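You operate a simulated robot arm through the tools that you are given. There is no shell and no other tool.

Carry out the task below with a simulated robot arm. There is one attempt and no reset: what you move stays moved.

Task
The load stopped at the bench supply's limit: set the limit to 6 A, clear the load and restart it.
Fine: output off while the limit changes; input on last.

It is judged by the outcome, as a careful person would: the job done as asked, and still so three seconds after it is handed in. It fails if anything else is knocked over, pushed out of place, dropped, spilled or broken.

Robot
A 6-joint arm with a three-finger gripper, fixed in place. Base frame: the origin is at the foot of the arm, x ahead of it, y to its left, z up; the work surface is at about z = 720. Readings come in mm, degrees, newtons and seconds.
Its first joint turns from -166.0 to 166.0 degrees. Payload 4.89 kg.
The tool frame sits at the grasp point between the pads (the TCP): z along the fingers, y along the line on which they close. The tips reach 30 mm beyond it. The gripper opens to 164 mm. The gripper's body begins 125 mm behind the TCP.
Orientation is told as [roll, pitch, yaw] about the base's x, y, z axes, in that order, counted from this pose: with the fingers straight down and closing along the base's y, the tool's x points along the base's -x, its y along +y and its z along -z.

Tools
- The arm moves only by the tool move_arm. Its argument "series" is a list of rows, each an object (a shift or turn left out is 0, a gripper value left out holds the last) with "delta_pos": the shift along the base's x, y, z in mm, a list of three; "angular": the turn, a rotation vector about the base's x, y, z in degrees, a list of three; "grip": the closure, from 0 (fully open) to 1 (shut). In form: [{"delta_pos": [dx, dy, dz], "angular": [ax, ay, az], "grip": grip}, ...]. A call has 1 to 20 rows; each row shifts and turns the commanded pose from where the row before left it. Rows are played at 5 a second. More than 50 mm and 8.6 degrees between two rows, or a gripper value outside its range, and nothing of the call is played. Where a pose cannot be reached the arm comes as near as it can. A force on the tool above 40 N (or 10 N above the force at the start of the call, whichever is more), or a blocked arm, ends the call early, and 0.2 s more pass. The fingers move at their own pace (about 108 mm/s each) and stop on an object; they squeeze with about 45 N. The grip force told is the motor's: it shows also when the fingers shut on nothing. Time passes only in rows, and 0.2 s behind the last, so rows that do not move let the fingers close. The reply holds the time, the measured pose of the TCP, the force on the tool along the base axes, the opening and the grip force, in the units named above and with some noise, with the torque about the TCP (base axes, N m) and any sound that the robot's microphone picked up.
- Cameras (640 x 400 px; columns grow to the right, rows downward): "scene" is fixed at [230.3, 514, 1513.4]; the picture's right is [-0.52, -0.86, 0.00], its down [-0.68, 0.41, -0.61] and it looks along [0.53, -0.32, -0.79] (base axes); focal length 345 px, centre (320, 200). "wrist" rides on the gripper at [76, -2, -152] in the tool frame; the picture's right is [0.02, 1.00, 0.00], its down [-0.88, 0.02, -0.47] and it looks along [-0.47, 0.01, 0.88] (tool axes); focal length 247 px, centre (320, 200). There is no depth. A picture from a camera that has moved, and an enlarged one, comes with that camera's place and axes in the base frame and with its lens. The place of the scene camera against the robot may be out by one fixed shift of up to 25 mm in any direction.
- camera(camera): a new picture of that camera. It takes no simulated time.
- slide_trunk(by): slides the trunk up (or, below 0, down) by that many mm; the arm rides with it, the base frame stays. It gives what a move gives, with no picture.
- close_up(camera, box): a new picture of the part [left, top, right, bottom] of that camera's present view, enlarged. It takes no simulated time.
- job_done(): hands the job in; it is judged then, once.

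Places have to be worked out from the pictures, the camera data and where the tool is seen. Open the gripper and draw the arm clear of the work before you hand the job in, unless the task says otherwise.

The tools are called after "Call:" as name(argument=value, ...) on one line, values as JSON. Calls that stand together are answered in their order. move_arm: Moves the arm, as the interface text tells. Its arguments: {"type":"object","properties":{"series":{"type":"array","items":{"type":"object","properties":{"delta_pos":{"type":"array","items":{"type":"number"}},"angular":{"type":"array","items":{"type":"number"}},"grip":{"type":"number"}}}}},"required":["series"]} The other tools are called the same way: slide_trunk (by) slides the trunk up or down; camera (camera) takes a picture; close_up (camera, box) takes an enlarged picture of a part of a camera's view; job_done () hands the job in.

At the start:

```text
time_s: 0.0
tool_pos: [582.3, 242.8, 1094.0]
tool_rot: [-0.1, 0.0, 0.0]
ft_force: [-0.4, -0.9, 0.6]
moment: [0.01, -0.01, 0.01]
grip_width: 164.1
grip_force: 0.2
trunk travel left (down, up): [-100.0, 290.0]
```

scene: 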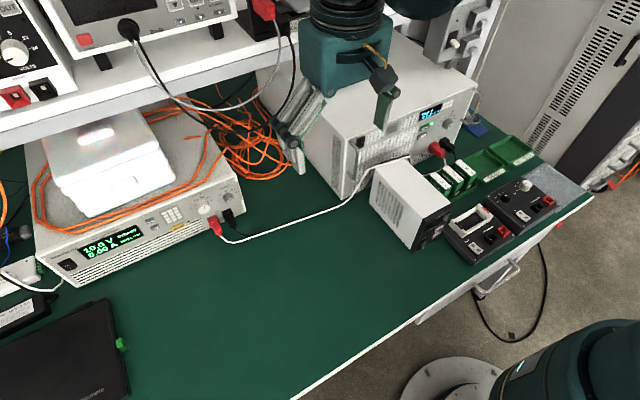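
wrist: 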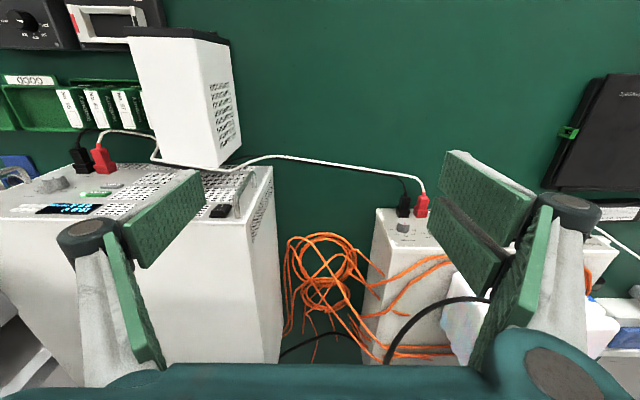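

The scene shows a bench supply on the left, an electronic load in the middle/right, and small items on the right. I take close-ups to read the panels.

Call:
close_up(camera="scene", box=[30, 170, 250, 300])

Call:
close_up(camera="scene", box=[340, 80, 500, 180])

Call:
close_up(camera="scene", box=[360, 130, 600, 280])

Call:
close_up(camera="scene", box=[0, 0, 320, 200])

Call:
close_up(camera="wrist", box=[0, 80, 280, 255])

Call:
close_up(camera="wrist", box=[340, 140, 640, 330])

```text
2.91 times, centred on (140, 235) of scene
camera zoom: at [230.3, 514.0, 1513.4], right [-0.52, -0.86, 0.0], down [-0.68, 0.41, -0.61], along [0.53, -0.32, -0.79], focal length 1004 px, centre (844, 98)
```

zoom: 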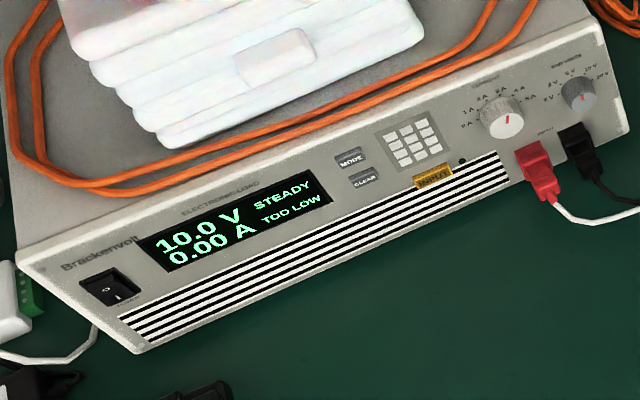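

```text
4.00 times, centred on (420, 130) of scene
camera zoom: at [230.3, 514.0, 1513.4], right [-0.52, -0.86, 0.0], down [-0.68, 0.41, -0.61], along [0.53, -0.32, -0.79], focal length 1380 px, centre (-80, 480)
```

zoom: 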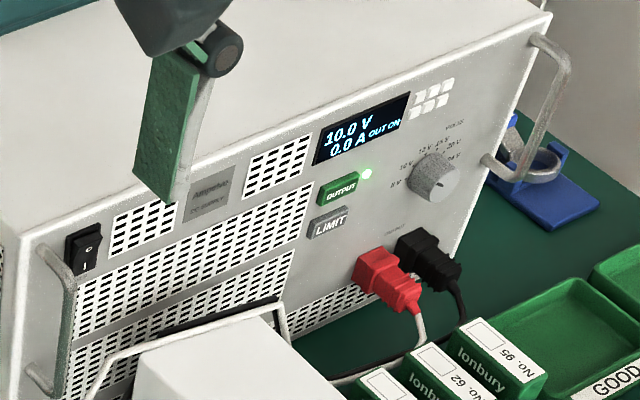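

```text
2.67 times, centred on (480, 205) of scene
camera zoom: at [230.3, 514.0, 1513.4], right [-0.52, -0.86, 0.0], down [-0.68, 0.41, -0.61], along [0.53, -0.32, -0.79], focal length 920 px, centre (-107, 187)
```

zoom: 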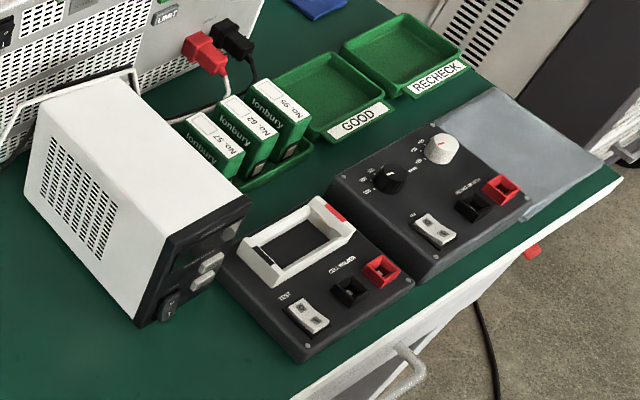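

```text
2.00 times, centred on (160, 100) of scene
camera zoom: at [230.3, 514.0, 1513.4], right [-0.52, -0.86, 0.0], down [-0.68, 0.41, -0.61], along [0.53, -0.32, -0.79], focal length 690 px, centre (640, 400)
```

zoom: 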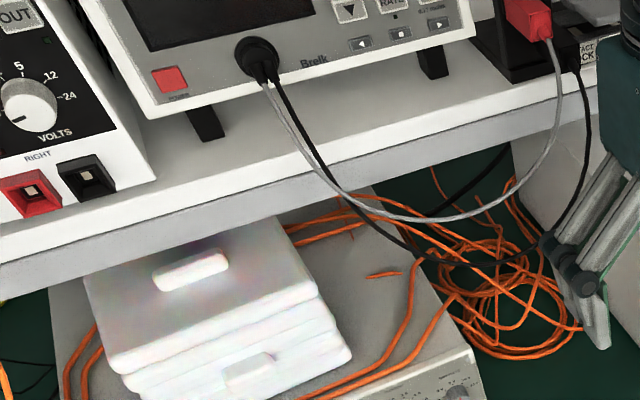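

```text
2.29 times, centred on (140, 168) of wrist
camera zoom: at [505.9, 240.8, 1247.4], right [-0.02, 1.0, 0.0], down [0.88, 0.02, 0.47], along [0.47, 0.01, -0.88], focal length 564 px, centre (731, 274)
```

zoom: 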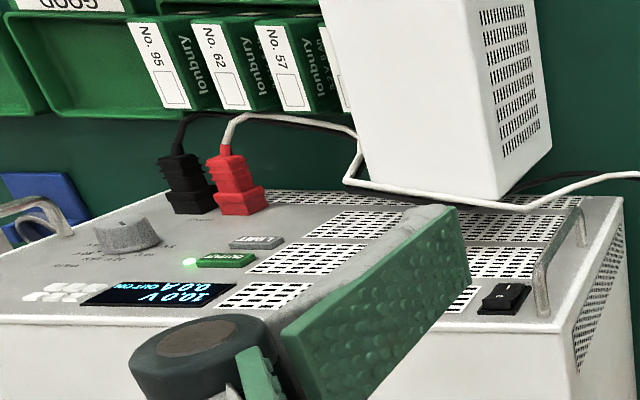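

```text
2.11 times, centred on (490, 235) of wrist
camera zoom: at [505.9, 240.8, 1247.4], right [-0.02, 1.0, 0.0], down [0.88, 0.02, 0.47], along [0.47, 0.01, -0.88], focal length 520 px, centre (-38, 126)
```

zoom: 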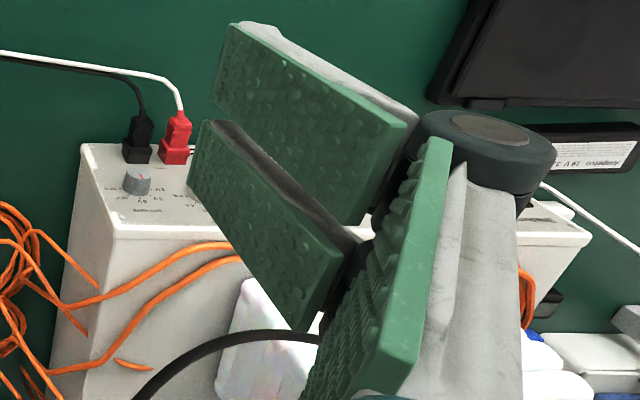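

The supply's OUTPUT button triangulates to about (643, -20, 984). The load panel is around x≈830, y 420–850, z≈780. I tilt the tool forward and back off to view the supply panel with the wrist camera.

Call:
move_arm(series=[{"delta_pos": [-20, -20, 0], "angular": [0, -5.5, 0]}, {"delta_pos": [-20, -30, 0], "angular": [0, -5.5, 0]}, {"delta_pos": [-20, -30, 0], "angular": [0, -5.5, 0]}, {"delta_pos": [-20, -30, 0], "angular": [0, -5.5, 0]}, {"delta_pos": [-20, -30, 0], "angular": [0, -5.5, 0]}, {"delta_pos": [-10, -30, -10], "angular": [0, -5.5, 0]}, {"delta_pos": [0, -30, -10], "angular": [0, -5.5, 0]}, {"delta_pos": [0, -30, -10], "angular": [0, -5.5, 0]}])

Call:
camera(camera="wrist")

Call:
camera(camera="scene")

```text
time_s: 1.8
tool_pos: [473.7, 12.8, 1064.3]
tool_rot: [0.1, -44.1, 0.0]
ft_force: [0.7, -1.4, 0.5]
moment: [0.08, 0.06, 0.02]
grip_width: 164.1
grip_force: 0.0
trunk travel left (down, up): [-100.0, 290.0]
```

```text
taken
camera wrist: at [311.5, 10.5, 1121.5], right [-0.02, 1.0, -0.01], down [0.3, 0.02, 0.95], along [0.95, 0.01, -0.3], focal length 247 px, centre (320, 200)
```

wrist: 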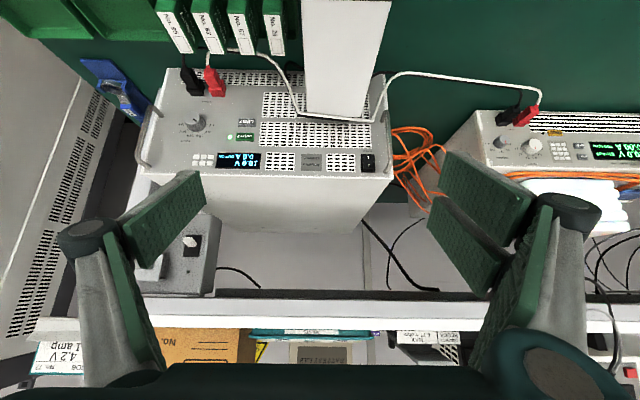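

```text
taken
```

scene: 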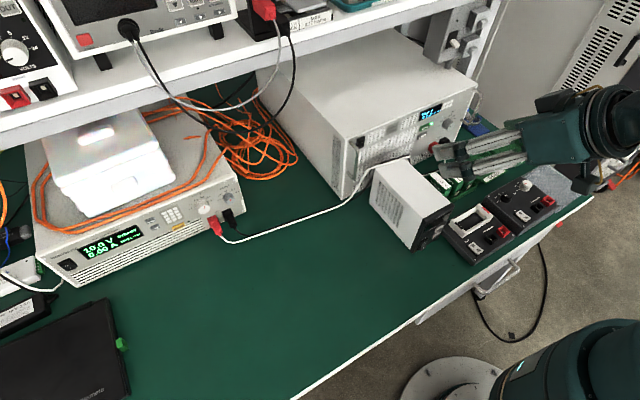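

The supply panel is visible (upside down). With two wrist views OUTPUT now comes to about (697, -124, 883), so the scene camera is shifted. I zoom in to read the panels.

Call:
close_up(camera="wrist", box=[140, 60, 300, 180])

Call:
close_up(camera="wrist", box=[470, 80, 640, 200])

Call:
close_up(camera="scene", box=[180, 180, 250, 240])

Call:
close_up(camera="scene", box=[400, 90, 480, 150])

```text
3.33 times, centred on (220, 120) of wrist
camera zoom: at [311.5, 10.5, 1121.5], right [-0.02, 1.0, -0.01], down [0.3, 0.02, 0.95], along [0.95, 0.01, -0.3], focal length 823 px, centre (653, 467)
```

zoom: 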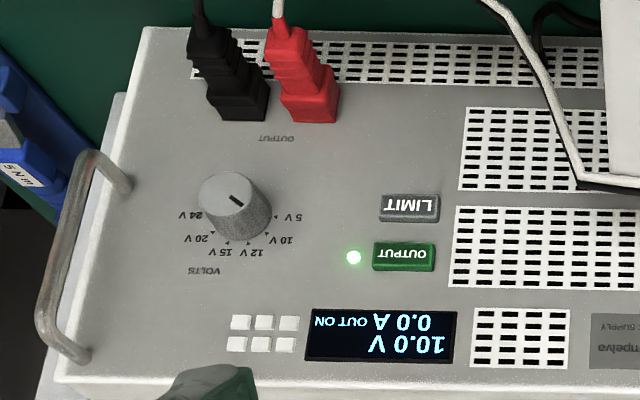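

```text
3.33 times, centred on (555, 140) of wrist
camera zoom: at [311.5, 10.5, 1121.5], right [-0.02, 1.0, -0.01], down [0.3, 0.02, 0.95], along [0.95, 0.01, -0.3], focal length 823 px, centre (-463, 400)
```

zoom: 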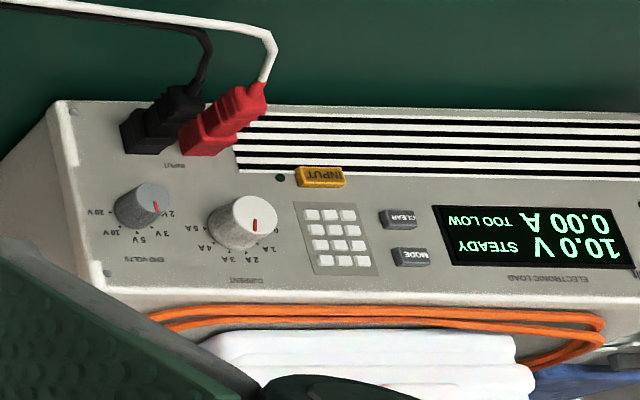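

```text
6.67 times, centred on (215, 210) of scene
camera zoom: at [230.3, 514.0, 1513.4], right [-0.52, -0.86, 0.0], down [-0.68, 0.41, -0.61], along [0.53, -0.32, -0.79], focal length 2300 px, centre (1020, 133)
```

zoom: 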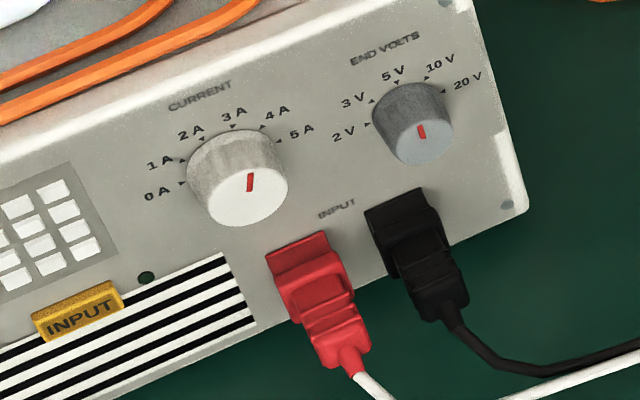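

```text
6.67 times, centred on (440, 120) of scene
camera zoom: at [230.3, 514.0, 1513.4], right [-0.52, -0.86, 0.0], down [-0.68, 0.41, -0.61], along [0.53, -0.32, -0.79], focal length 2300 px, centre (-480, 733)
```

zoom: 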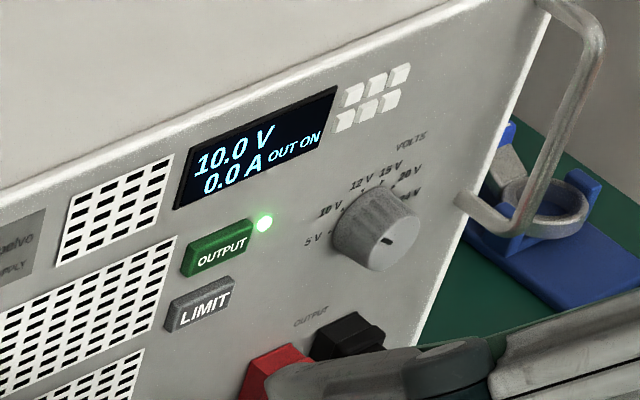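

OUTPUT is at about (697, -120, 886) and LIMIT at about (697, -120, 855). Display says OUT ON; the load shows "TOO LOW". I close the fingers and approach to a stand-off ahead of OUTPUT, then look again.

Call:
move_arm(series=[{"delta_pos": [0, -33, -10], "grip": 1}, {"delta_pos": [0, -33, -25], "grip": 1}, {"delta_pos": [20, -33, -33]}, {"delta_pos": [30, -34, -33]}, {"delta_pos": [35, 0, -33]}, {"delta_pos": [30, 0, -32]}, {"delta_pos": [0, 0, 0]}])

Call:
camera(camera="wrist")

Call:
camera(camera="scene")

```text
refused: row 3 steps farther than a row can; nothing moved
```

```text
taken
camera wrist: at [311.5, 10.5, 1121.5], right [-0.02, 1.0, -0.01], down [0.3, 0.02, 0.95], along [0.95, 0.01, -0.3], focal length 247 px, centre (320, 200)
```

wrist: 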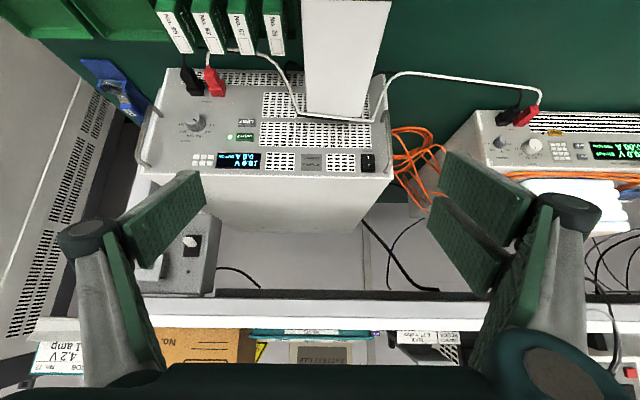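

```text
taken
```

scene: 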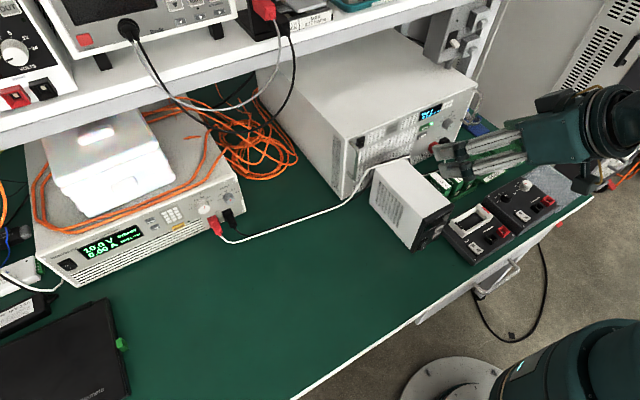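

The step norm must stay under 50 mm; I resend with smaller steps.

Call:
move_arm(series=[{"delta_pos": [0, -30, -10], "grip": 1}, {"delta_pos": [0, -30, -20], "grip": 1}, {"delta_pos": [20, -30, -25]}, {"delta_pos": [20, -30, -25]}, {"delta_pos": [30, -13, -30]}, {"delta_pos": [30, 0, -30]}, {"delta_pos": [20, 0, -26]}, {"delta_pos": [0, 0, 0]}])

Call:
camera(camera="wrist")

Call:
camera(camera="scene")

```text
time_s: 3.6
tool_pos: [590.0, -119.9, 898.8]
tool_rot: [0.0, -44.0, 0.0]
ft_force: [-2.7, 0.5, 1.3]
moment: [-0.12, -0.24, -0.11]
grip_width: 0.1
grip_force: 44.7
trunk travel left (down, up): [-100.0, 290.0]
```

```text
taken
camera wrist: at [429.6, -121.5, 955.5], right [-0.02, 1.0, -0.01], down [0.3, 0.02, 0.95], along [0.95, 0.01, -0.3], focal length 247 px, centre (320, 200)
```

wrist: 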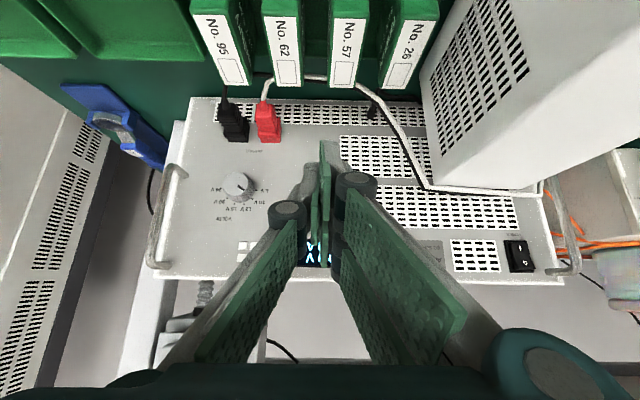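

```text
taken
```

scene: 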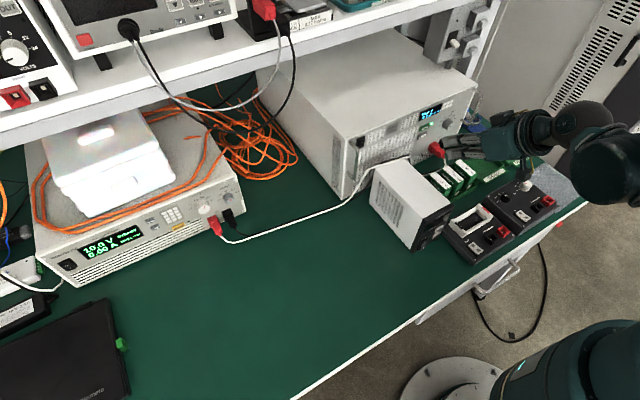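

The fingers hide the buttons in the wrist view; I check alignment in a scene close-up.

Call:
close_up(camera="scene", box=[400, 90, 500, 165])

Call:
close_up(camera="wrist", box=[230, 130, 430, 280])

```text
5.33 times, centred on (450, 128) of scene
camera zoom: at [230.3, 514.0, 1513.4], right [-0.52, -0.86, 0.0], down [-0.68, 0.41, -0.61], along [0.53, -0.32, -0.79], focal length 1840 px, centre (-373, 587)
```

zoom: 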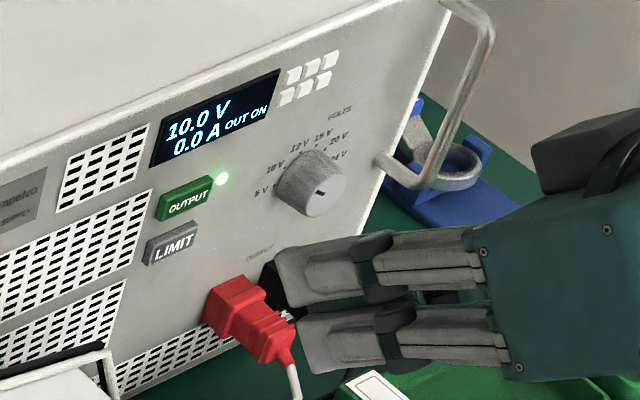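

```text
2.67 times, centred on (330, 205) of wrist
camera zoom: at [429.6, -121.5, 955.5], right [-0.02, 1.0, -0.01], down [0.3, 0.02, 0.95], along [0.95, 0.01, -0.3], focal length 659 px, centre (293, 187)
```

zoom: 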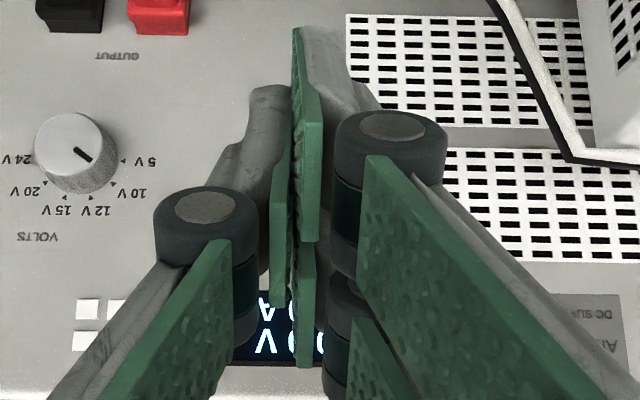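

Tip is just ahead of the panel and roughly lined up; I advance 55 mm and check again.

Call:
move_arm(series=[{"delta_pos": [20, 0, 0]}, {"delta_pos": [20, 0, 0]}, {"delta_pos": [15, 0, 0]}, {"delta_pos": [0, 0, 0]}])

Call:
close_up(camera="scene", box=[400, 90, 480, 150])

Call:
close_up(camera="wrist", box=[230, 130, 430, 280])

```text
time_s: 4.6
tool_pos: [647.2, -120.1, 898.5]
tool_rot: [0.0, -43.9, 0.0]
ft_force: [0.0, -1.0, 0.4]
moment: [-0.02, 0.02, 0.04]
grip_width: 0.0
grip_force: 44.6
trunk travel left (down, up): [-100.0, 290.0]
```

```text
6.67 times, centred on (440, 120) of scene
camera zoom: at [230.3, 514.0, 1513.4], right [-0.52, -0.86, 0.0], down [-0.68, 0.41, -0.61], along [0.53, -0.32, -0.79], focal length 2300 px, centre (-480, 733)
```

zoom: 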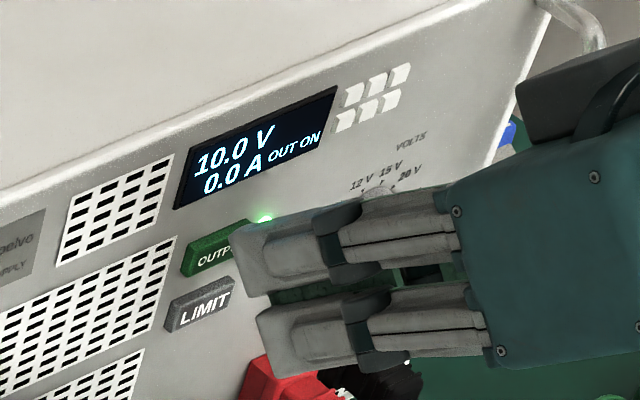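

```text
2.67 times, centred on (330, 205) of wrist
camera zoom: at [487.2, -122.0, 955.5], right [-0.02, 1.0, -0.01], down [0.3, 0.02, 0.95], along [0.95, 0.01, -0.3], focal length 659 px, centre (293, 187)
```

zoom: 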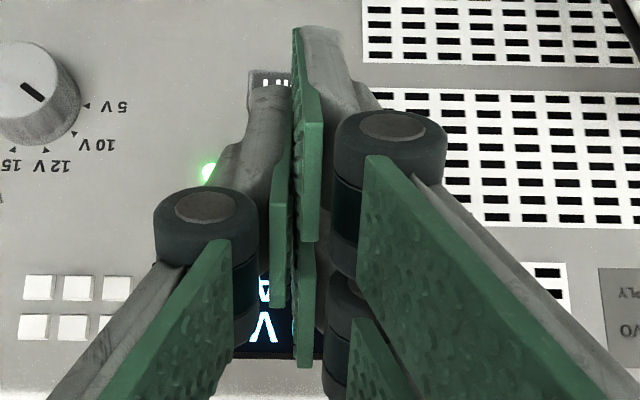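

The gripper visibly has two finger blades on the +y side and one on the −y side, so the leading contact is the upper blade. I zoom in to see just where it sits against the button.

Call:
close_up(camera="scene", box=[415, 105, 455, 135])

Call:
close_up(camera="wrist", box=[280, 130, 360, 190])

```text
13.33 times, centred on (435, 120) of scene
camera zoom: at [230.3, 514.0, 1513.4], right [-0.52, -0.86, 0.0], down [-0.68, 0.41, -0.61], along [0.53, -0.32, -0.79], focal length 4600 px, centre (-1213, 1267)
```

zoom: 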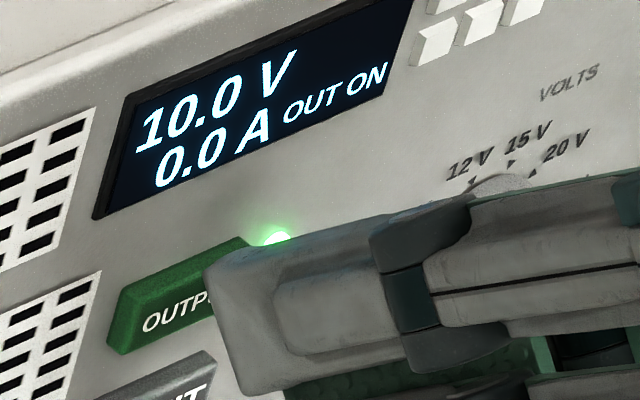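

```text
6.67 times, centred on (320, 160) of wrist
camera zoom: at [487.2, -122.0, 955.5], right [-0.02, 1.0, -0.01], down [0.3, 0.02, 0.95], along [0.95, 0.01, -0.3], focal length 1646 px, centre (320, 467)
```

zoom: 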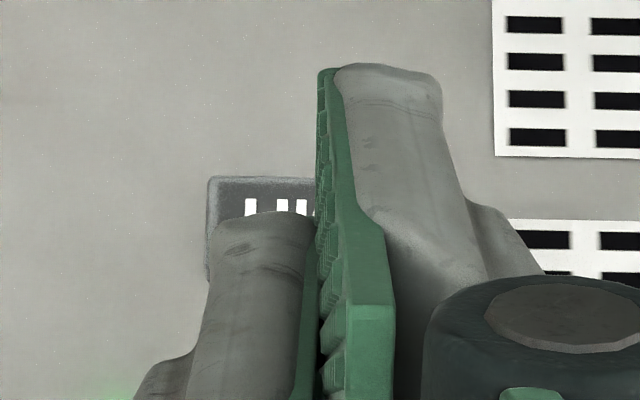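

The upper +y blade leads, which makes the contact height ambiguous. I back off and roll the tool −90° about its own axis so the single blade is on top and becomes a clean leading edge.

Call:
move_arm(series=[{"delta_pos": [-40, 0, 10]}, {"delta_pos": [-40, 0, 15]}, {"angular": [-5.89, 0, 5.65]}, {"angular": [-5.89, 0, 5.65]}, {"angular": [-5.89, 0, 5.65]}, {"angular": [-5.89, 0, 5.65]}, {"angular": [-5.89, 0, 5.65]}, {"angular": [-5.89, 0, 5.65]}, {"angular": [-5.89, 0, 5.65]}, {"angular": [-5.89, 0, 5.65]}, {"angular": [-5.89, 0, 5.65]}, {"angular": [-5.89, 0, 5.65]}, {"angular": [-5.89, 0, 5.65]}, {"delta_pos": [0, 0, 0]}])

Call:
camera(camera="wrist")

Call:
close_up(camera="scene", box=[400, 80, 520, 170])

```text
time_s: 7.6
tool_pos: [567.5, -121.0, 924.7]
tool_rot: [-46.2, 1.4, 88.4]
ft_force: [0.4, 0.6, 0.5]
moment: [0.0, 0.03, -0.01]
grip_width: 0.1
grip_force: 44.9
trunk travel left (down, up): [-100.0, 290.0]
```

```text
taken
camera wrist: at [456.3, -191.3, 1032.5], right [-0.69, -0.02, -0.72], down [-0.33, 0.9, 0.29], along [0.64, 0.44, -0.63], focal length 247 px, centre (320, 200)
```

wrist: 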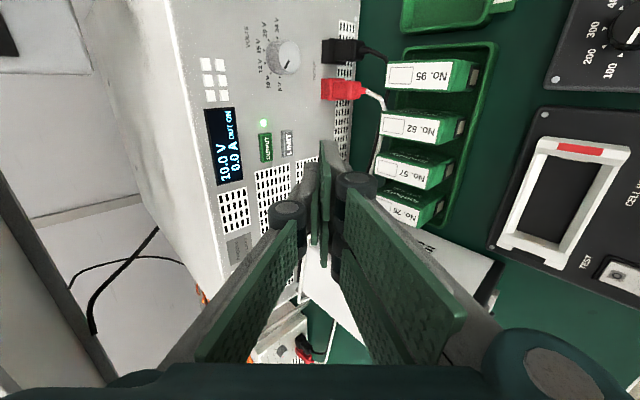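

```text
4.44 times, centred on (460, 125) of scene
camera zoom: at [230.3, 514.0, 1513.4], right [-0.52, -0.86, 0.0], down [-0.68, 0.41, -0.61], along [0.53, -0.32, -0.79], focal length 1534 px, centre (-302, 533)
```

zoom: 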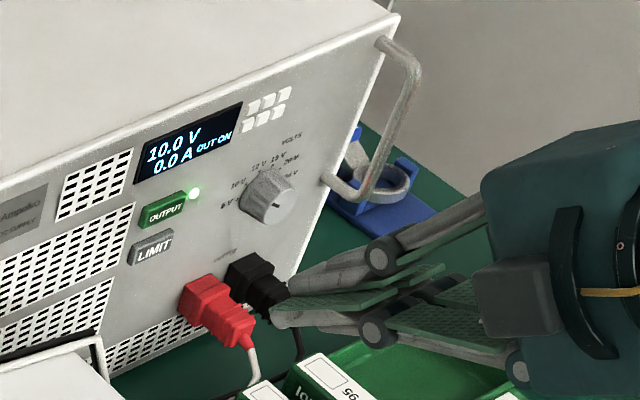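

Now the view is excellent: OUTPUT at about (699, -121, 883), LIMIT at about (699, -121, 853). The tip edge lies about (+30, -1, -12) from the TCP; I go to a short stand-off before OUTPUT.

Call:
move_arm(series=[{"delta_pos": [20, 0, -7]}, {"delta_pos": [20, 0, -7]}, {"delta_pos": [20, 0, -7]}, {"delta_pos": [22, 0, -7]}, {"delta_pos": [0, 0, 0]}])

Call:
camera(camera="wrist")

Call:
close_up(camera="scene", box=[410, 95, 470, 140])

```text
time_s: 8.8
tool_pos: [649.9, -120.2, 895.4]
tool_rot: [-46.2, 1.4, 88.3]
ft_force: [-0.2, -0.5, 0.9]
moment: [-0.04, 0.0, 0.01]
grip_width: 0.0
grip_force: 44.4
trunk travel left (down, up): [-100.0, 290.0]
```

```text
taken
camera wrist: at [538.5, -191.4, 1004.7], right [-0.69, -0.02, -0.72], down [-0.33, 0.9, 0.29], along [0.64, 0.44, -0.63], focal length 247 px, centre (320, 200)
```

wrist: 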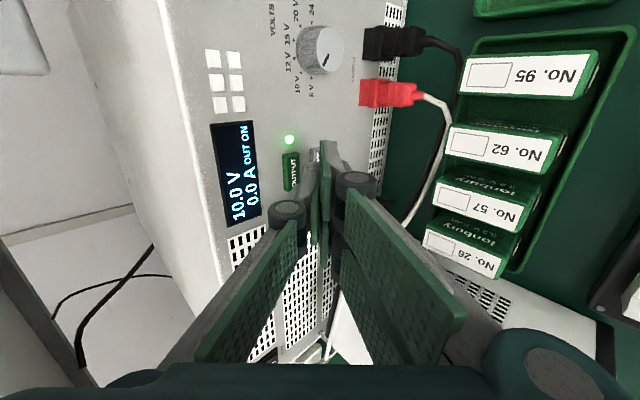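

```text
8.89 times, centred on (440, 118) of scene
camera zoom: at [230.3, 514.0, 1513.4], right [-0.52, -0.86, 0.0], down [-0.68, 0.41, -0.61], along [0.53, -0.32, -0.79], focal length 3067 px, centre (-747, 933)
```

zoom: 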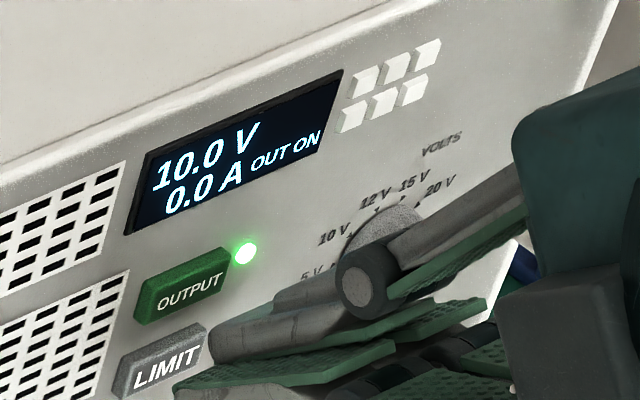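

Tip lines up with OUTPUT (motion in +x carries it onto the button). I advance gently and look for contact.

Call:
move_arm(series=[{"delta_pos": [8, 0, 0]}, {"delta_pos": [5, 0, 0]}, {"delta_pos": [2, 0, 0]}, {"delta_pos": [2, 0, 0]}, {"delta_pos": [2, 0, 0]}])

Call:
close_up(camera="wrist", box=[190, 90, 350, 210])

Call:
close_up(camera="scene", box=[410, 95, 470, 140])

```text
time_s: 10.0
tool_pos: [668.3, -120.4, 895.8]
tool_rot: [-46.1, 1.4, 88.3]
ft_force: [-0.8, 0.8, 0.1]
moment: [0.02, 0.01, 0.0]
grip_width: 0.0
grip_force: 45.0
trunk travel left (down, up): [-100.0, 290.0]
```

```text
3.33 times, centred on (270, 150) of wrist
camera zoom: at [557.3, -191.4, 1004.6], right [-0.69, -0.02, -0.72], down [-0.33, 0.9, 0.29], along [0.64, 0.44, -0.63], focal length 823 px, centre (487, 367)
```

zoom: 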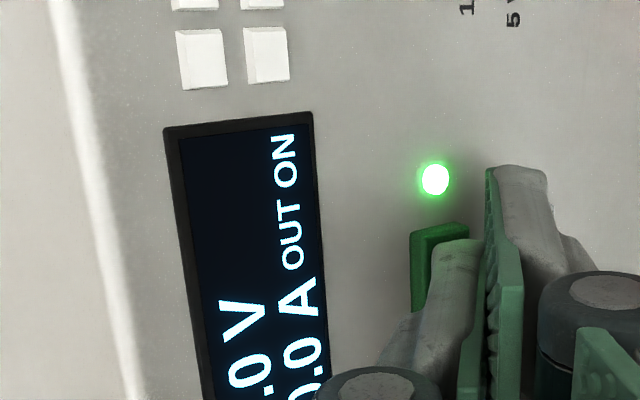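

```text
8.89 times, centred on (440, 118) of scene
camera zoom: at [230.3, 514.0, 1513.4], right [-0.52, -0.86, 0.0], down [-0.68, 0.41, -0.61], along [0.53, -0.32, -0.79], focal length 3067 px, centre (-747, 933)
```

zoom: 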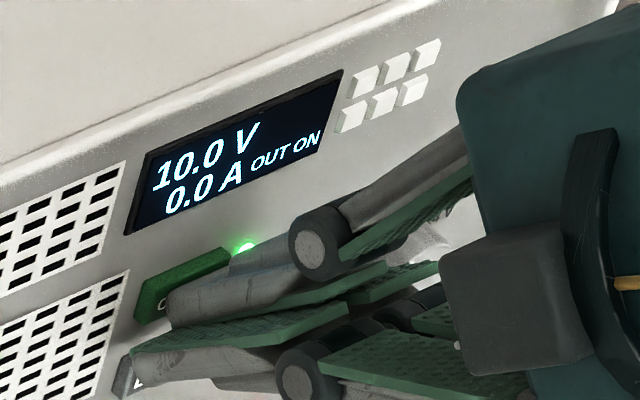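

No contact yet; the tip sits right before OUTPUT. I continue in 2 mm steps.

Call:
move_arm(series=[{"delta_pos": [2, 0, 0.5]}, {"delta_pos": [2, 0, 0.5]}, {"delta_pos": [2, 0, 0]}, {"delta_pos": [2, 0, 0]}])

Call:
close_up(camera="scene", box=[410, 95, 470, 140])

```text
time_s: 11.0
tool_pos: [674.6, -119.8, 897.6]
tool_rot: [-46.2, 1.5, 88.3]
ft_force: [-21.7, -2.8, 1.9]
moment: [0.0, 0.21, 0.12]
grip_width: 0.1
grip_force: 44.7
trunk travel left (down, up): [-100.0, 290.0]
heard: click
```

```text
8.89 times, centred on (440, 118) of scene
camera zoom: at [230.3, 514.0, 1513.4], right [-0.52, -0.86, 0.0], down [-0.68, 0.41, -0.61], along [0.53, -0.32, -0.79], focal length 3067 px, centre (-747, 933)
```

zoom: 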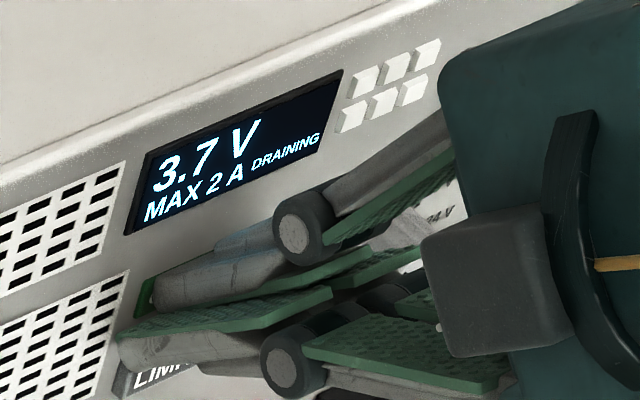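

A click, and the display changed to "MAX 2 A, DRAINING": the output is off. I back off and check.

Call:
move_arm(series=[{"delta_pos": [-8, 0, 0]}, {"delta_pos": [-15, 0, 0]}, {"delta_pos": [0, 0, 0]}, {"delta_pos": [0, 0, 0]}, {"delta_pos": [0, 0, 0]}])

Call:
close_up(camera="scene", box=[410, 95, 470, 140])

Call:
close_up(camera="scene", box=[60, 190, 240, 290])

```text
time_s: 12.2
tool_pos: [653.3, -120.5, 896.6]
tool_rot: [-46.2, 1.5, 88.4]
ft_force: [-0.6, 0.1, -0.2]
moment: [-0.03, -0.01, 0.01]
grip_width: 0.3
grip_force: 44.8
trunk travel left (down, up): [-100.0, 290.0]
```

```text
8.89 times, centred on (440, 118) of scene
camera zoom: at [230.3, 514.0, 1513.4], right [-0.52, -0.86, 0.0], down [-0.68, 0.41, -0.61], along [0.53, -0.32, -0.79], focal length 3067 px, centre (-747, 933)
```

zoom: 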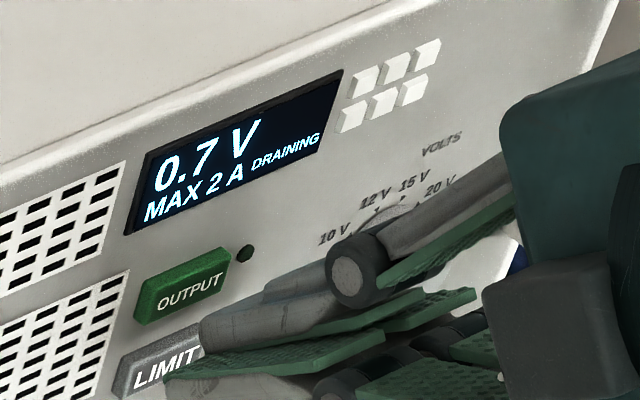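

```text
3.56 times, centred on (150, 240) of scene
camera zoom: at [230.3, 514.0, 1513.4], right [-0.52, -0.86, 0.0], down [-0.68, 0.41, -0.61], along [0.53, -0.32, -0.79], focal length 1227 px, centre (924, 58)
```

zoom: 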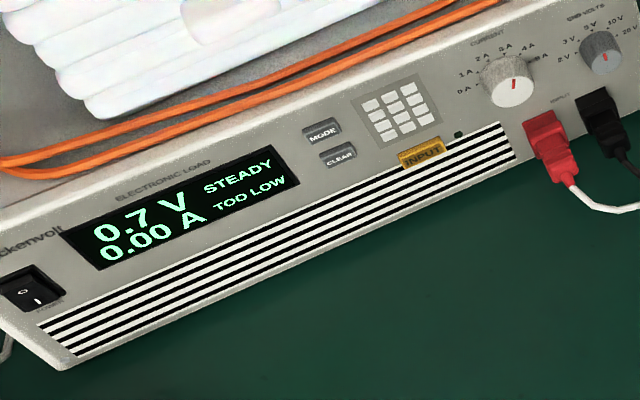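

Output is off (LED dark, draining). LIMIT is 30 mm lower; I lower and check alignment.

Call:
move_arm(series=[{"delta_pos": [-5, 0, -15]}, {"delta_pos": [0, 0, -15]}, {"delta_pos": [8, 0, -1]}, {"delta_pos": [8, 0, 0]}, {"delta_pos": [0, 0, 0]}])

Call:
close_up(camera="scene", box=[410, 95, 470, 140])

Call:
camera(camera="wrist")

```text
time_s: 13.4
tool_pos: [664.3, -119.9, 873.3]
tool_rot: [-46.2, 1.2, 88.3]
ft_force: [1.4, 0.1, -0.2]
moment: [-0.01, 0.01, -0.03]
grip_width: 0.1
grip_force: 45.1
out of reach, approached as far as the arm can: row 2
trunk travel left (down, up): [-100.0, 290.0]
```

```text
8.89 times, centred on (440, 118) of scene
camera zoom: at [230.3, 514.0, 1513.4], right [-0.52, -0.86, 0.0], down [-0.68, 0.41, -0.61], along [0.53, -0.32, -0.79], focal length 3067 px, centre (-747, 933)
```

zoom: 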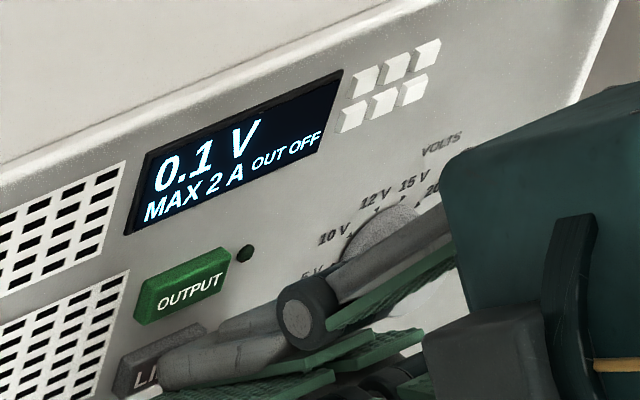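

```text
taken
camera wrist: at [553.5, -191.3, 982.2], right [-0.69, -0.02, -0.72], down [-0.33, 0.9, 0.29], along [0.64, 0.44, -0.63], focal length 247 px, centre (320, 200)
```

wrist: 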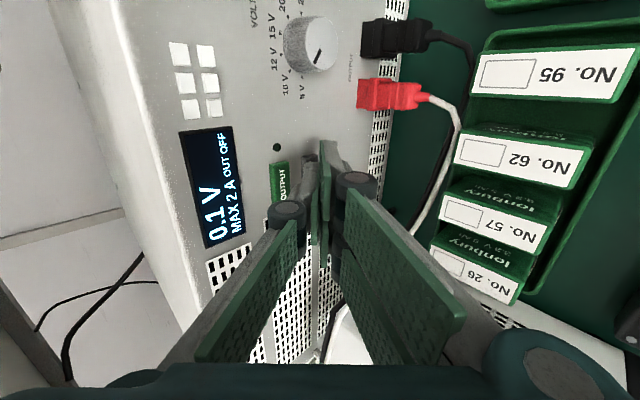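

The arm could not get low enough in this pose (reached z 873). I back away, raise a little, then slide the trunk down 60 mm.

Call:
move_arm(series=[{"delta_pos": [-25, 0, 10]}, {"delta_pos": [-30, 0, 25]}, {"delta_pos": [-10, 0, 25]}, {"delta_pos": [0, 0, 0]}])

Call:
slide_trunk(by=-60)

```text
time_s: 14.4
tool_pos: [600.3, -119.4, 934.0]
tool_rot: [-46.1, 1.3, 88.4]
ft_force: [1.5, -0.2, -0.3]
moment: [-0.04, 0.0, 0.02]
grip_width: 0.0
grip_force: 45.2
trunk travel left (down, up): [-100.0, 290.0]
```

```text
time_s: 15.4
tool_pos: [600.1, -120.3, 875.4]
tool_rot: [-46.2, 1.4, 88.4]
ft_force: [-0.2, -0.5, -0.4]
moment: [0.02, 0.01, -0.03]
grip_width: 0.0
grip_force: 44.6
trunk travel left (down, up): [-40.0, 350.0]
```

The TCP rode down to z 875. I approach LIMIT at TCP z≈866.

Call:
move_arm(series=[{"delta_pos": [20, 0, -4]}, {"delta_pos": [20, 0, -4]}, {"delta_pos": [15, 0, -1]}, {"delta_pos": [8, 0, 0]}, {"delta_pos": [0, 0, 0]}])

Call:
close_up(camera="scene", box=[410, 95, 470, 140])

Call:
close_up(camera="wrist", box=[190, 90, 350, 210])

```text
time_s: 16.6
tool_pos: [662.6, -120.4, 863.4]
tool_rot: [-46.2, 1.3, 88.3]
ft_force: [0.5, 0.3, -0.5]
moment: [0.01, -0.01, -0.01]
grip_width: 0.0
grip_force: 45.0
trunk travel left (down, up): [-40.0, 350.0]
```

```text
8.89 times, centred on (440, 118) of scene
camera zoom: at [230.3, 514.0, 1513.4], right [-0.52, -0.86, 0.0], down [-0.68, 0.41, -0.61], along [0.53, -0.32, -0.79], focal length 3067 px, centre (-747, 933)
```

zoom: 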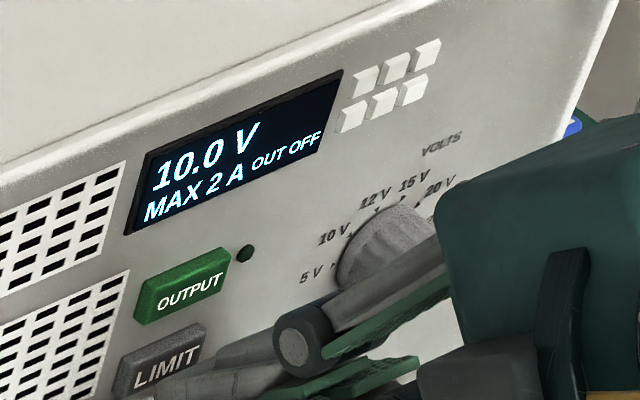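

```text
3.33 times, centred on (270, 150) of wrist
camera zoom: at [551.6, -191.3, 973.2], right [-0.69, -0.02, -0.72], down [-0.33, 0.9, 0.29], along [0.64, 0.44, -0.63], focal length 823 px, centre (487, 367)
```

zoom: 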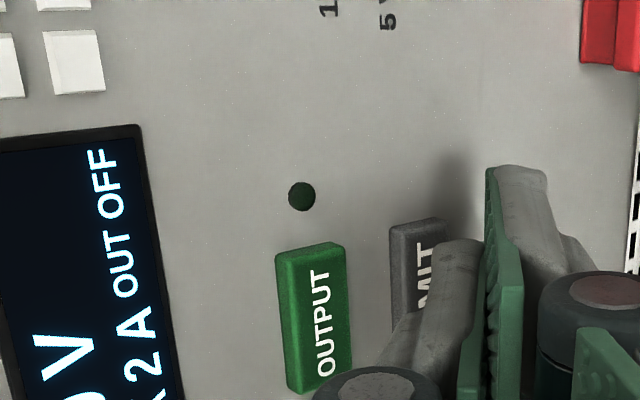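

Well lined up, slightly low. I raise 3 mm and press LIMIT gently, then retreat.

Call:
move_arm(series=[{"delta_pos": [2, 0, 3]}, {"delta_pos": [3, 0, 0]}, {"delta_pos": [2, 0, 0]}, {"delta_pos": [2, 0, 0]}, {"delta_pos": [2, 0, 0]}, {"delta_pos": [2, 0, 0]}])

Call:
close_up(camera="scene", box=[410, 95, 470, 140])

```text
time_s: 18.0
tool_pos: [675.7, -120.3, 869.0]
tool_rot: [-46.2, 1.4, 88.2]
ft_force: [-13.8, -0.5, -0.5]
moment: [-0.02, 0.18, 0.07]
grip_width: 0.0
grip_force: 44.5
trunk travel left (down, up): [-40.0, 350.0]
heard: click
```

```text
8.89 times, centred on (440, 118) of scene
camera zoom: at [230.3, 514.0, 1513.4], right [-0.52, -0.86, 0.0], down [-0.68, 0.41, -0.61], along [0.53, -0.32, -0.79], focal length 3067 px, centre (-747, 933)
```

zoom: 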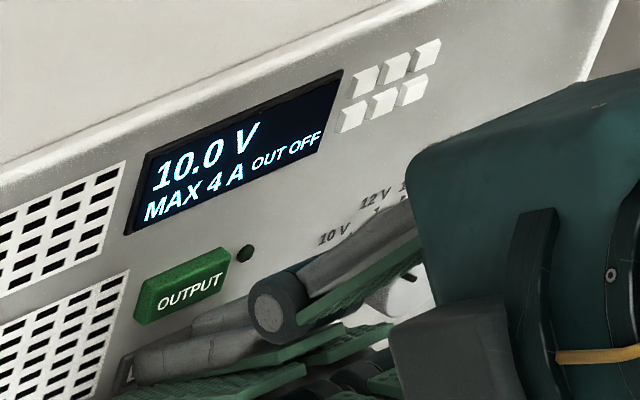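

MAX went from 2 A to 4 A. I release and press once more.

Call:
move_arm(series=[{"delta_pos": [-5, 0, 0]}, {"delta_pos": [-6, 0, 0]}, {"delta_pos": [0, 0, 0]}, {"delta_pos": [4, 0, 0]}, {"delta_pos": [3, 0, 0]}, {"delta_pos": [2, 0, 0]}, {"delta_pos": [2, 0, 0]}])

Call:
close_up(camera="scene", box=[410, 95, 470, 140])

```text
time_s: 19.6
tool_pos: [674.1, -119.9, 867.6]
tool_rot: [-46.2, 1.4, 88.3]
ft_force: [-15.1, -1.1, -2.9]
moment: [-0.02, 0.23, 0.09]
grip_width: 0.0
grip_force: 45.5
trunk travel left (down, up): [-40.0, 350.0]
heard: click
```

```text
8.89 times, centred on (440, 118) of scene
camera zoom: at [230.3, 514.0, 1513.4], right [-0.52, -0.86, 0.0], down [-0.68, 0.41, -0.61], along [0.53, -0.32, -0.79], focal length 3067 px, centre (-747, 933)
```

zoom: 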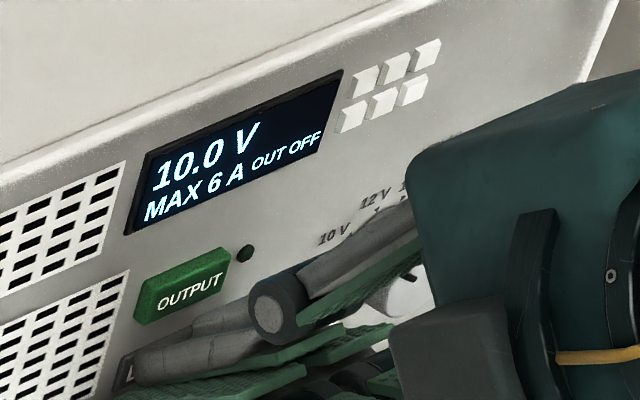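

Limit is 6 A. I back off, rise 30 mm and press OUTPUT to switch it on again.

Call:
move_arm(series=[{"delta_pos": [-8, 0, 0]}, {"delta_pos": [-12, 0, 0]}, {"delta_pos": [0, 0, 10]}, {"delta_pos": [0, 0, 10]}, {"delta_pos": [0, 0, 9]}, {"delta_pos": [0, 0, 0]}])

Call:
close_up(camera="scene", box=[410, 95, 470, 140])

```text
time_s: 21.0
tool_pos: [655.6, -121.0, 895.6]
tool_rot: [-46.2, 1.3, 88.3]
ft_force: [-0.1, -0.4, -0.6]
moment: [-0.01, 0.03, -0.01]
grip_width: 0.1
grip_force: 44.7
trunk travel left (down, up): [-40.0, 350.0]
```

```text
8.89 times, centred on (440, 118) of scene
camera zoom: at [230.3, 514.0, 1513.4], right [-0.52, -0.86, 0.0], down [-0.68, 0.41, -0.61], along [0.53, -0.32, -0.79], focal length 3067 px, centre (-747, 933)
```

zoom: 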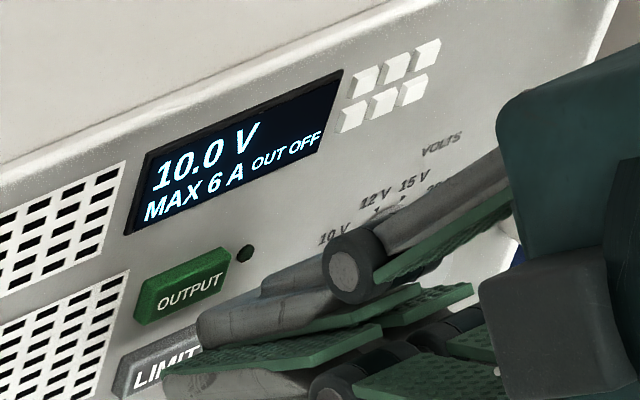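

Display: MAX 6 A, OUT OFF. I press OUTPUT.

Call:
move_arm(series=[{"delta_pos": [6, 0, 1]}, {"delta_pos": [6, 0, 0]}, {"delta_pos": [3, 0, 0]}, {"delta_pos": [2, 0, 0]}, {"delta_pos": [2, 0, 0]}])

Call:
close_up(camera="scene", box=[410, 95, 470, 140])

```text
time_s: 22.2
tool_pos: [673.4, -122.2, 897.7]
tool_rot: [-46.3, 1.3, 88.3]
ft_force: [-7.7, -0.1, -1.4]
moment: [0.01, 0.08, 0.02]
grip_width: 0.0
grip_force: 45.0
trunk travel left (down, up): [-40.0, 350.0]
heard: click
```

```text
8.89 times, centred on (440, 118) of scene
camera zoom: at [230.3, 514.0, 1513.4], right [-0.52, -0.86, 0.0], down [-0.68, 0.41, -0.61], along [0.53, -0.32, -0.79], focal length 3067 px, centre (-747, 933)
```

zoom: 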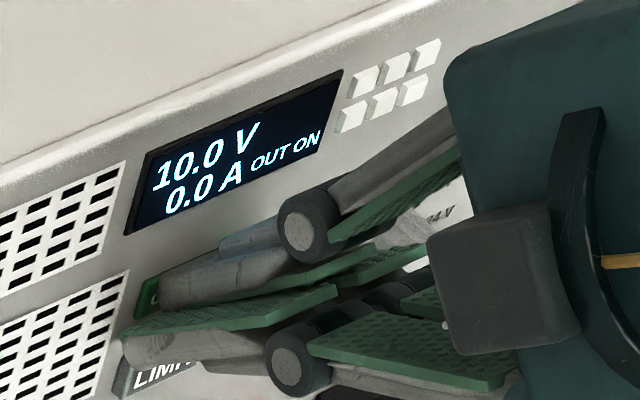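

Supply shows OUT ON again with the limit at 6 A. I back off, rise to z≈1010 to clear the small white instrument, and swing over toward the load.

Call:
move_arm(series=[{"delta_pos": [-10, 0, 0]}, {"delta_pos": [-30, 0, 10]}, {"delta_pos": [-30, 0, 30]}, {"delta_pos": [-20, 0, 35]}, {"delta_pos": [-20, 0, 35]}, {"delta_pos": [0, 45, 5]}, {"delta_pos": [0, 45, 0]}, {"delta_pos": [0, 45, 0]}, {"delta_pos": [0, 45, 0]}, {"delta_pos": [0, 45, 0]}, {"delta_pos": [0, 45, 0]}, {"delta_pos": [0, 45, 0]}, {"delta_pos": [0, 45, 0]}, {"delta_pos": [0, 45, 0]}, {"delta_pos": [0, 45, 0]}, {"delta_pos": [0, 45, 0]}, {"delta_pos": [0, 45, 0]}, {"delta_pos": [0, 0, 0]}])

Call:
camera(camera="wrist")

Call:
camera(camera="scene")

```text
time_s: 26.0
tool_pos: [564.5, 420.8, 1013.3]
tool_rot: [-46.2, 1.3, 88.4]
ft_force: [0.2, -0.3, 0.4]
moment: [0.07, 0.03, 0.07]
grip_width: 0.0
grip_force: 44.9
trunk travel left (down, up): [-40.0, 350.0]
```

```text
taken
camera wrist: at [453.4, 349.2, 1121.7], right [-0.69, -0.02, -0.72], down [-0.33, 0.9, 0.29], along [0.64, 0.44, -0.63], focal length 247 px, centre (320, 200)
```

wrist: 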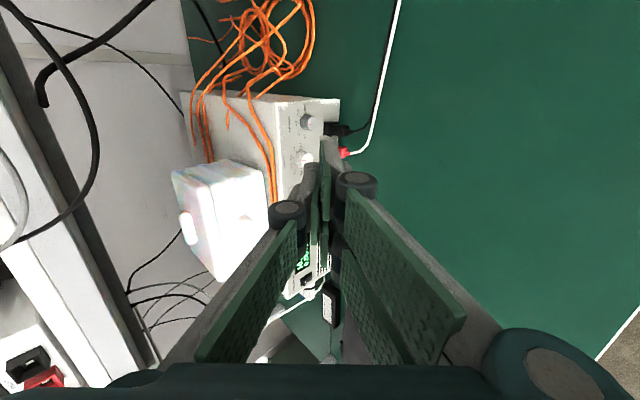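

```text
taken
```

scene: 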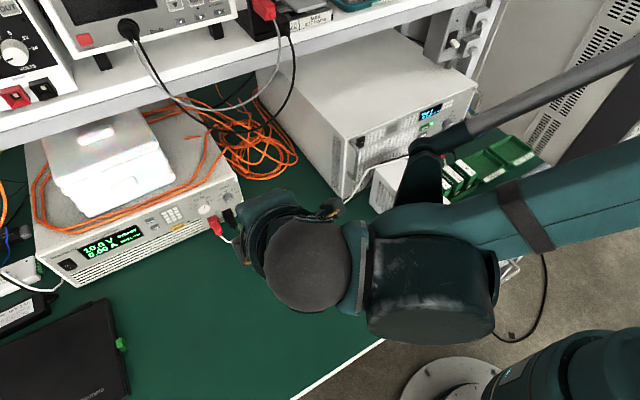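

The load panel is ahead and left. I move closer and lower, to around (650, 540, 905), for a good view of INPUT and CLEAR.

Call:
move_arm(series=[{"delta_pos": [17, 24, -22]}, {"delta_pos": [17, 24, -22]}, {"delta_pos": [17, 24, -22]}, {"delta_pos": [17, 24, -22]}, {"delta_pos": [17, 24, -20]}, {"delta_pos": [0, 0, 0]}])

Call:
camera(camera="wrist")

Call:
camera(camera="scene")

```text
time_s: 27.4
tool_pos: [649.2, 539.8, 905.0]
tool_rot: [-46.2, 1.3, 88.3]
ft_force: [-0.2, -0.3, 0.5]
moment: [-0.01, 0.03, 0.06]
grip_width: 0.0
grip_force: 44.7
trunk travel left (down, up): [-40.0, 350.0]
```

```text
taken
camera wrist: at [538.5, 468.7, 1013.6], right [-0.69, -0.02, -0.72], down [-0.33, 0.9, 0.29], along [0.64, 0.44, -0.63], focal length 247 px, centre (320, 200)
```

wrist: 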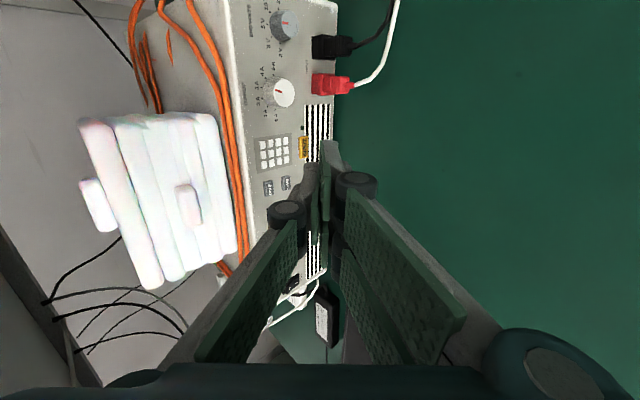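

```text
taken
```

scene: 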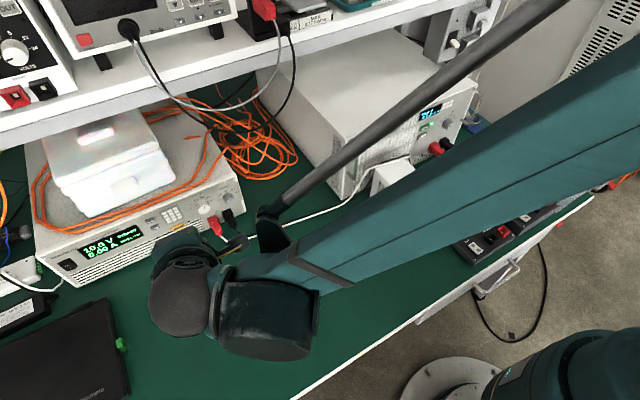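

Good view of the load's panel; zoom to get exact pixels for CLEAR and INPUT.

Call:
close_up(camera="wrist", box=[230, 100, 350, 220])

Call:
close_up(camera="scene", box=[60, 190, 240, 290])

```text
3.33 times, centred on (290, 160) of wrist
camera zoom: at [538.5, 468.7, 1013.6], right [-0.69, -0.02, -0.72], down [-0.33, 0.9, 0.29], along [0.64, 0.44, -0.63], focal length 823 px, centre (420, 333)
```

zoom: 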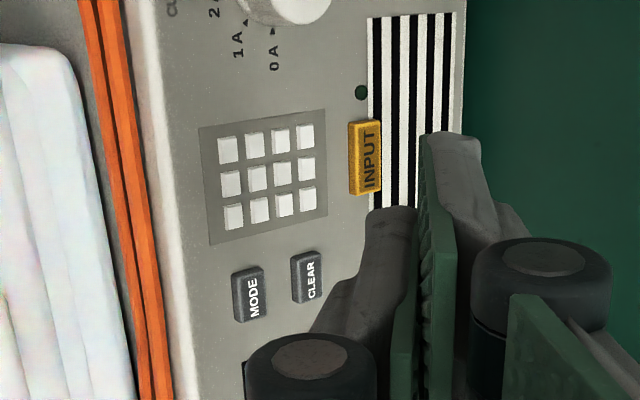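

```text
3.56 times, centred on (150, 240) of scene
camera zoom: at [230.3, 514.0, 1513.4], right [-0.52, -0.86, 0.0], down [-0.68, 0.41, -0.61], along [0.53, -0.32, -0.79], focal length 1227 px, centre (924, 58)
```

zoom: 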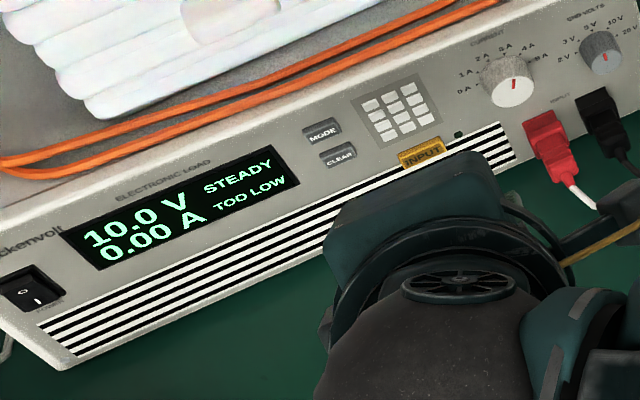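

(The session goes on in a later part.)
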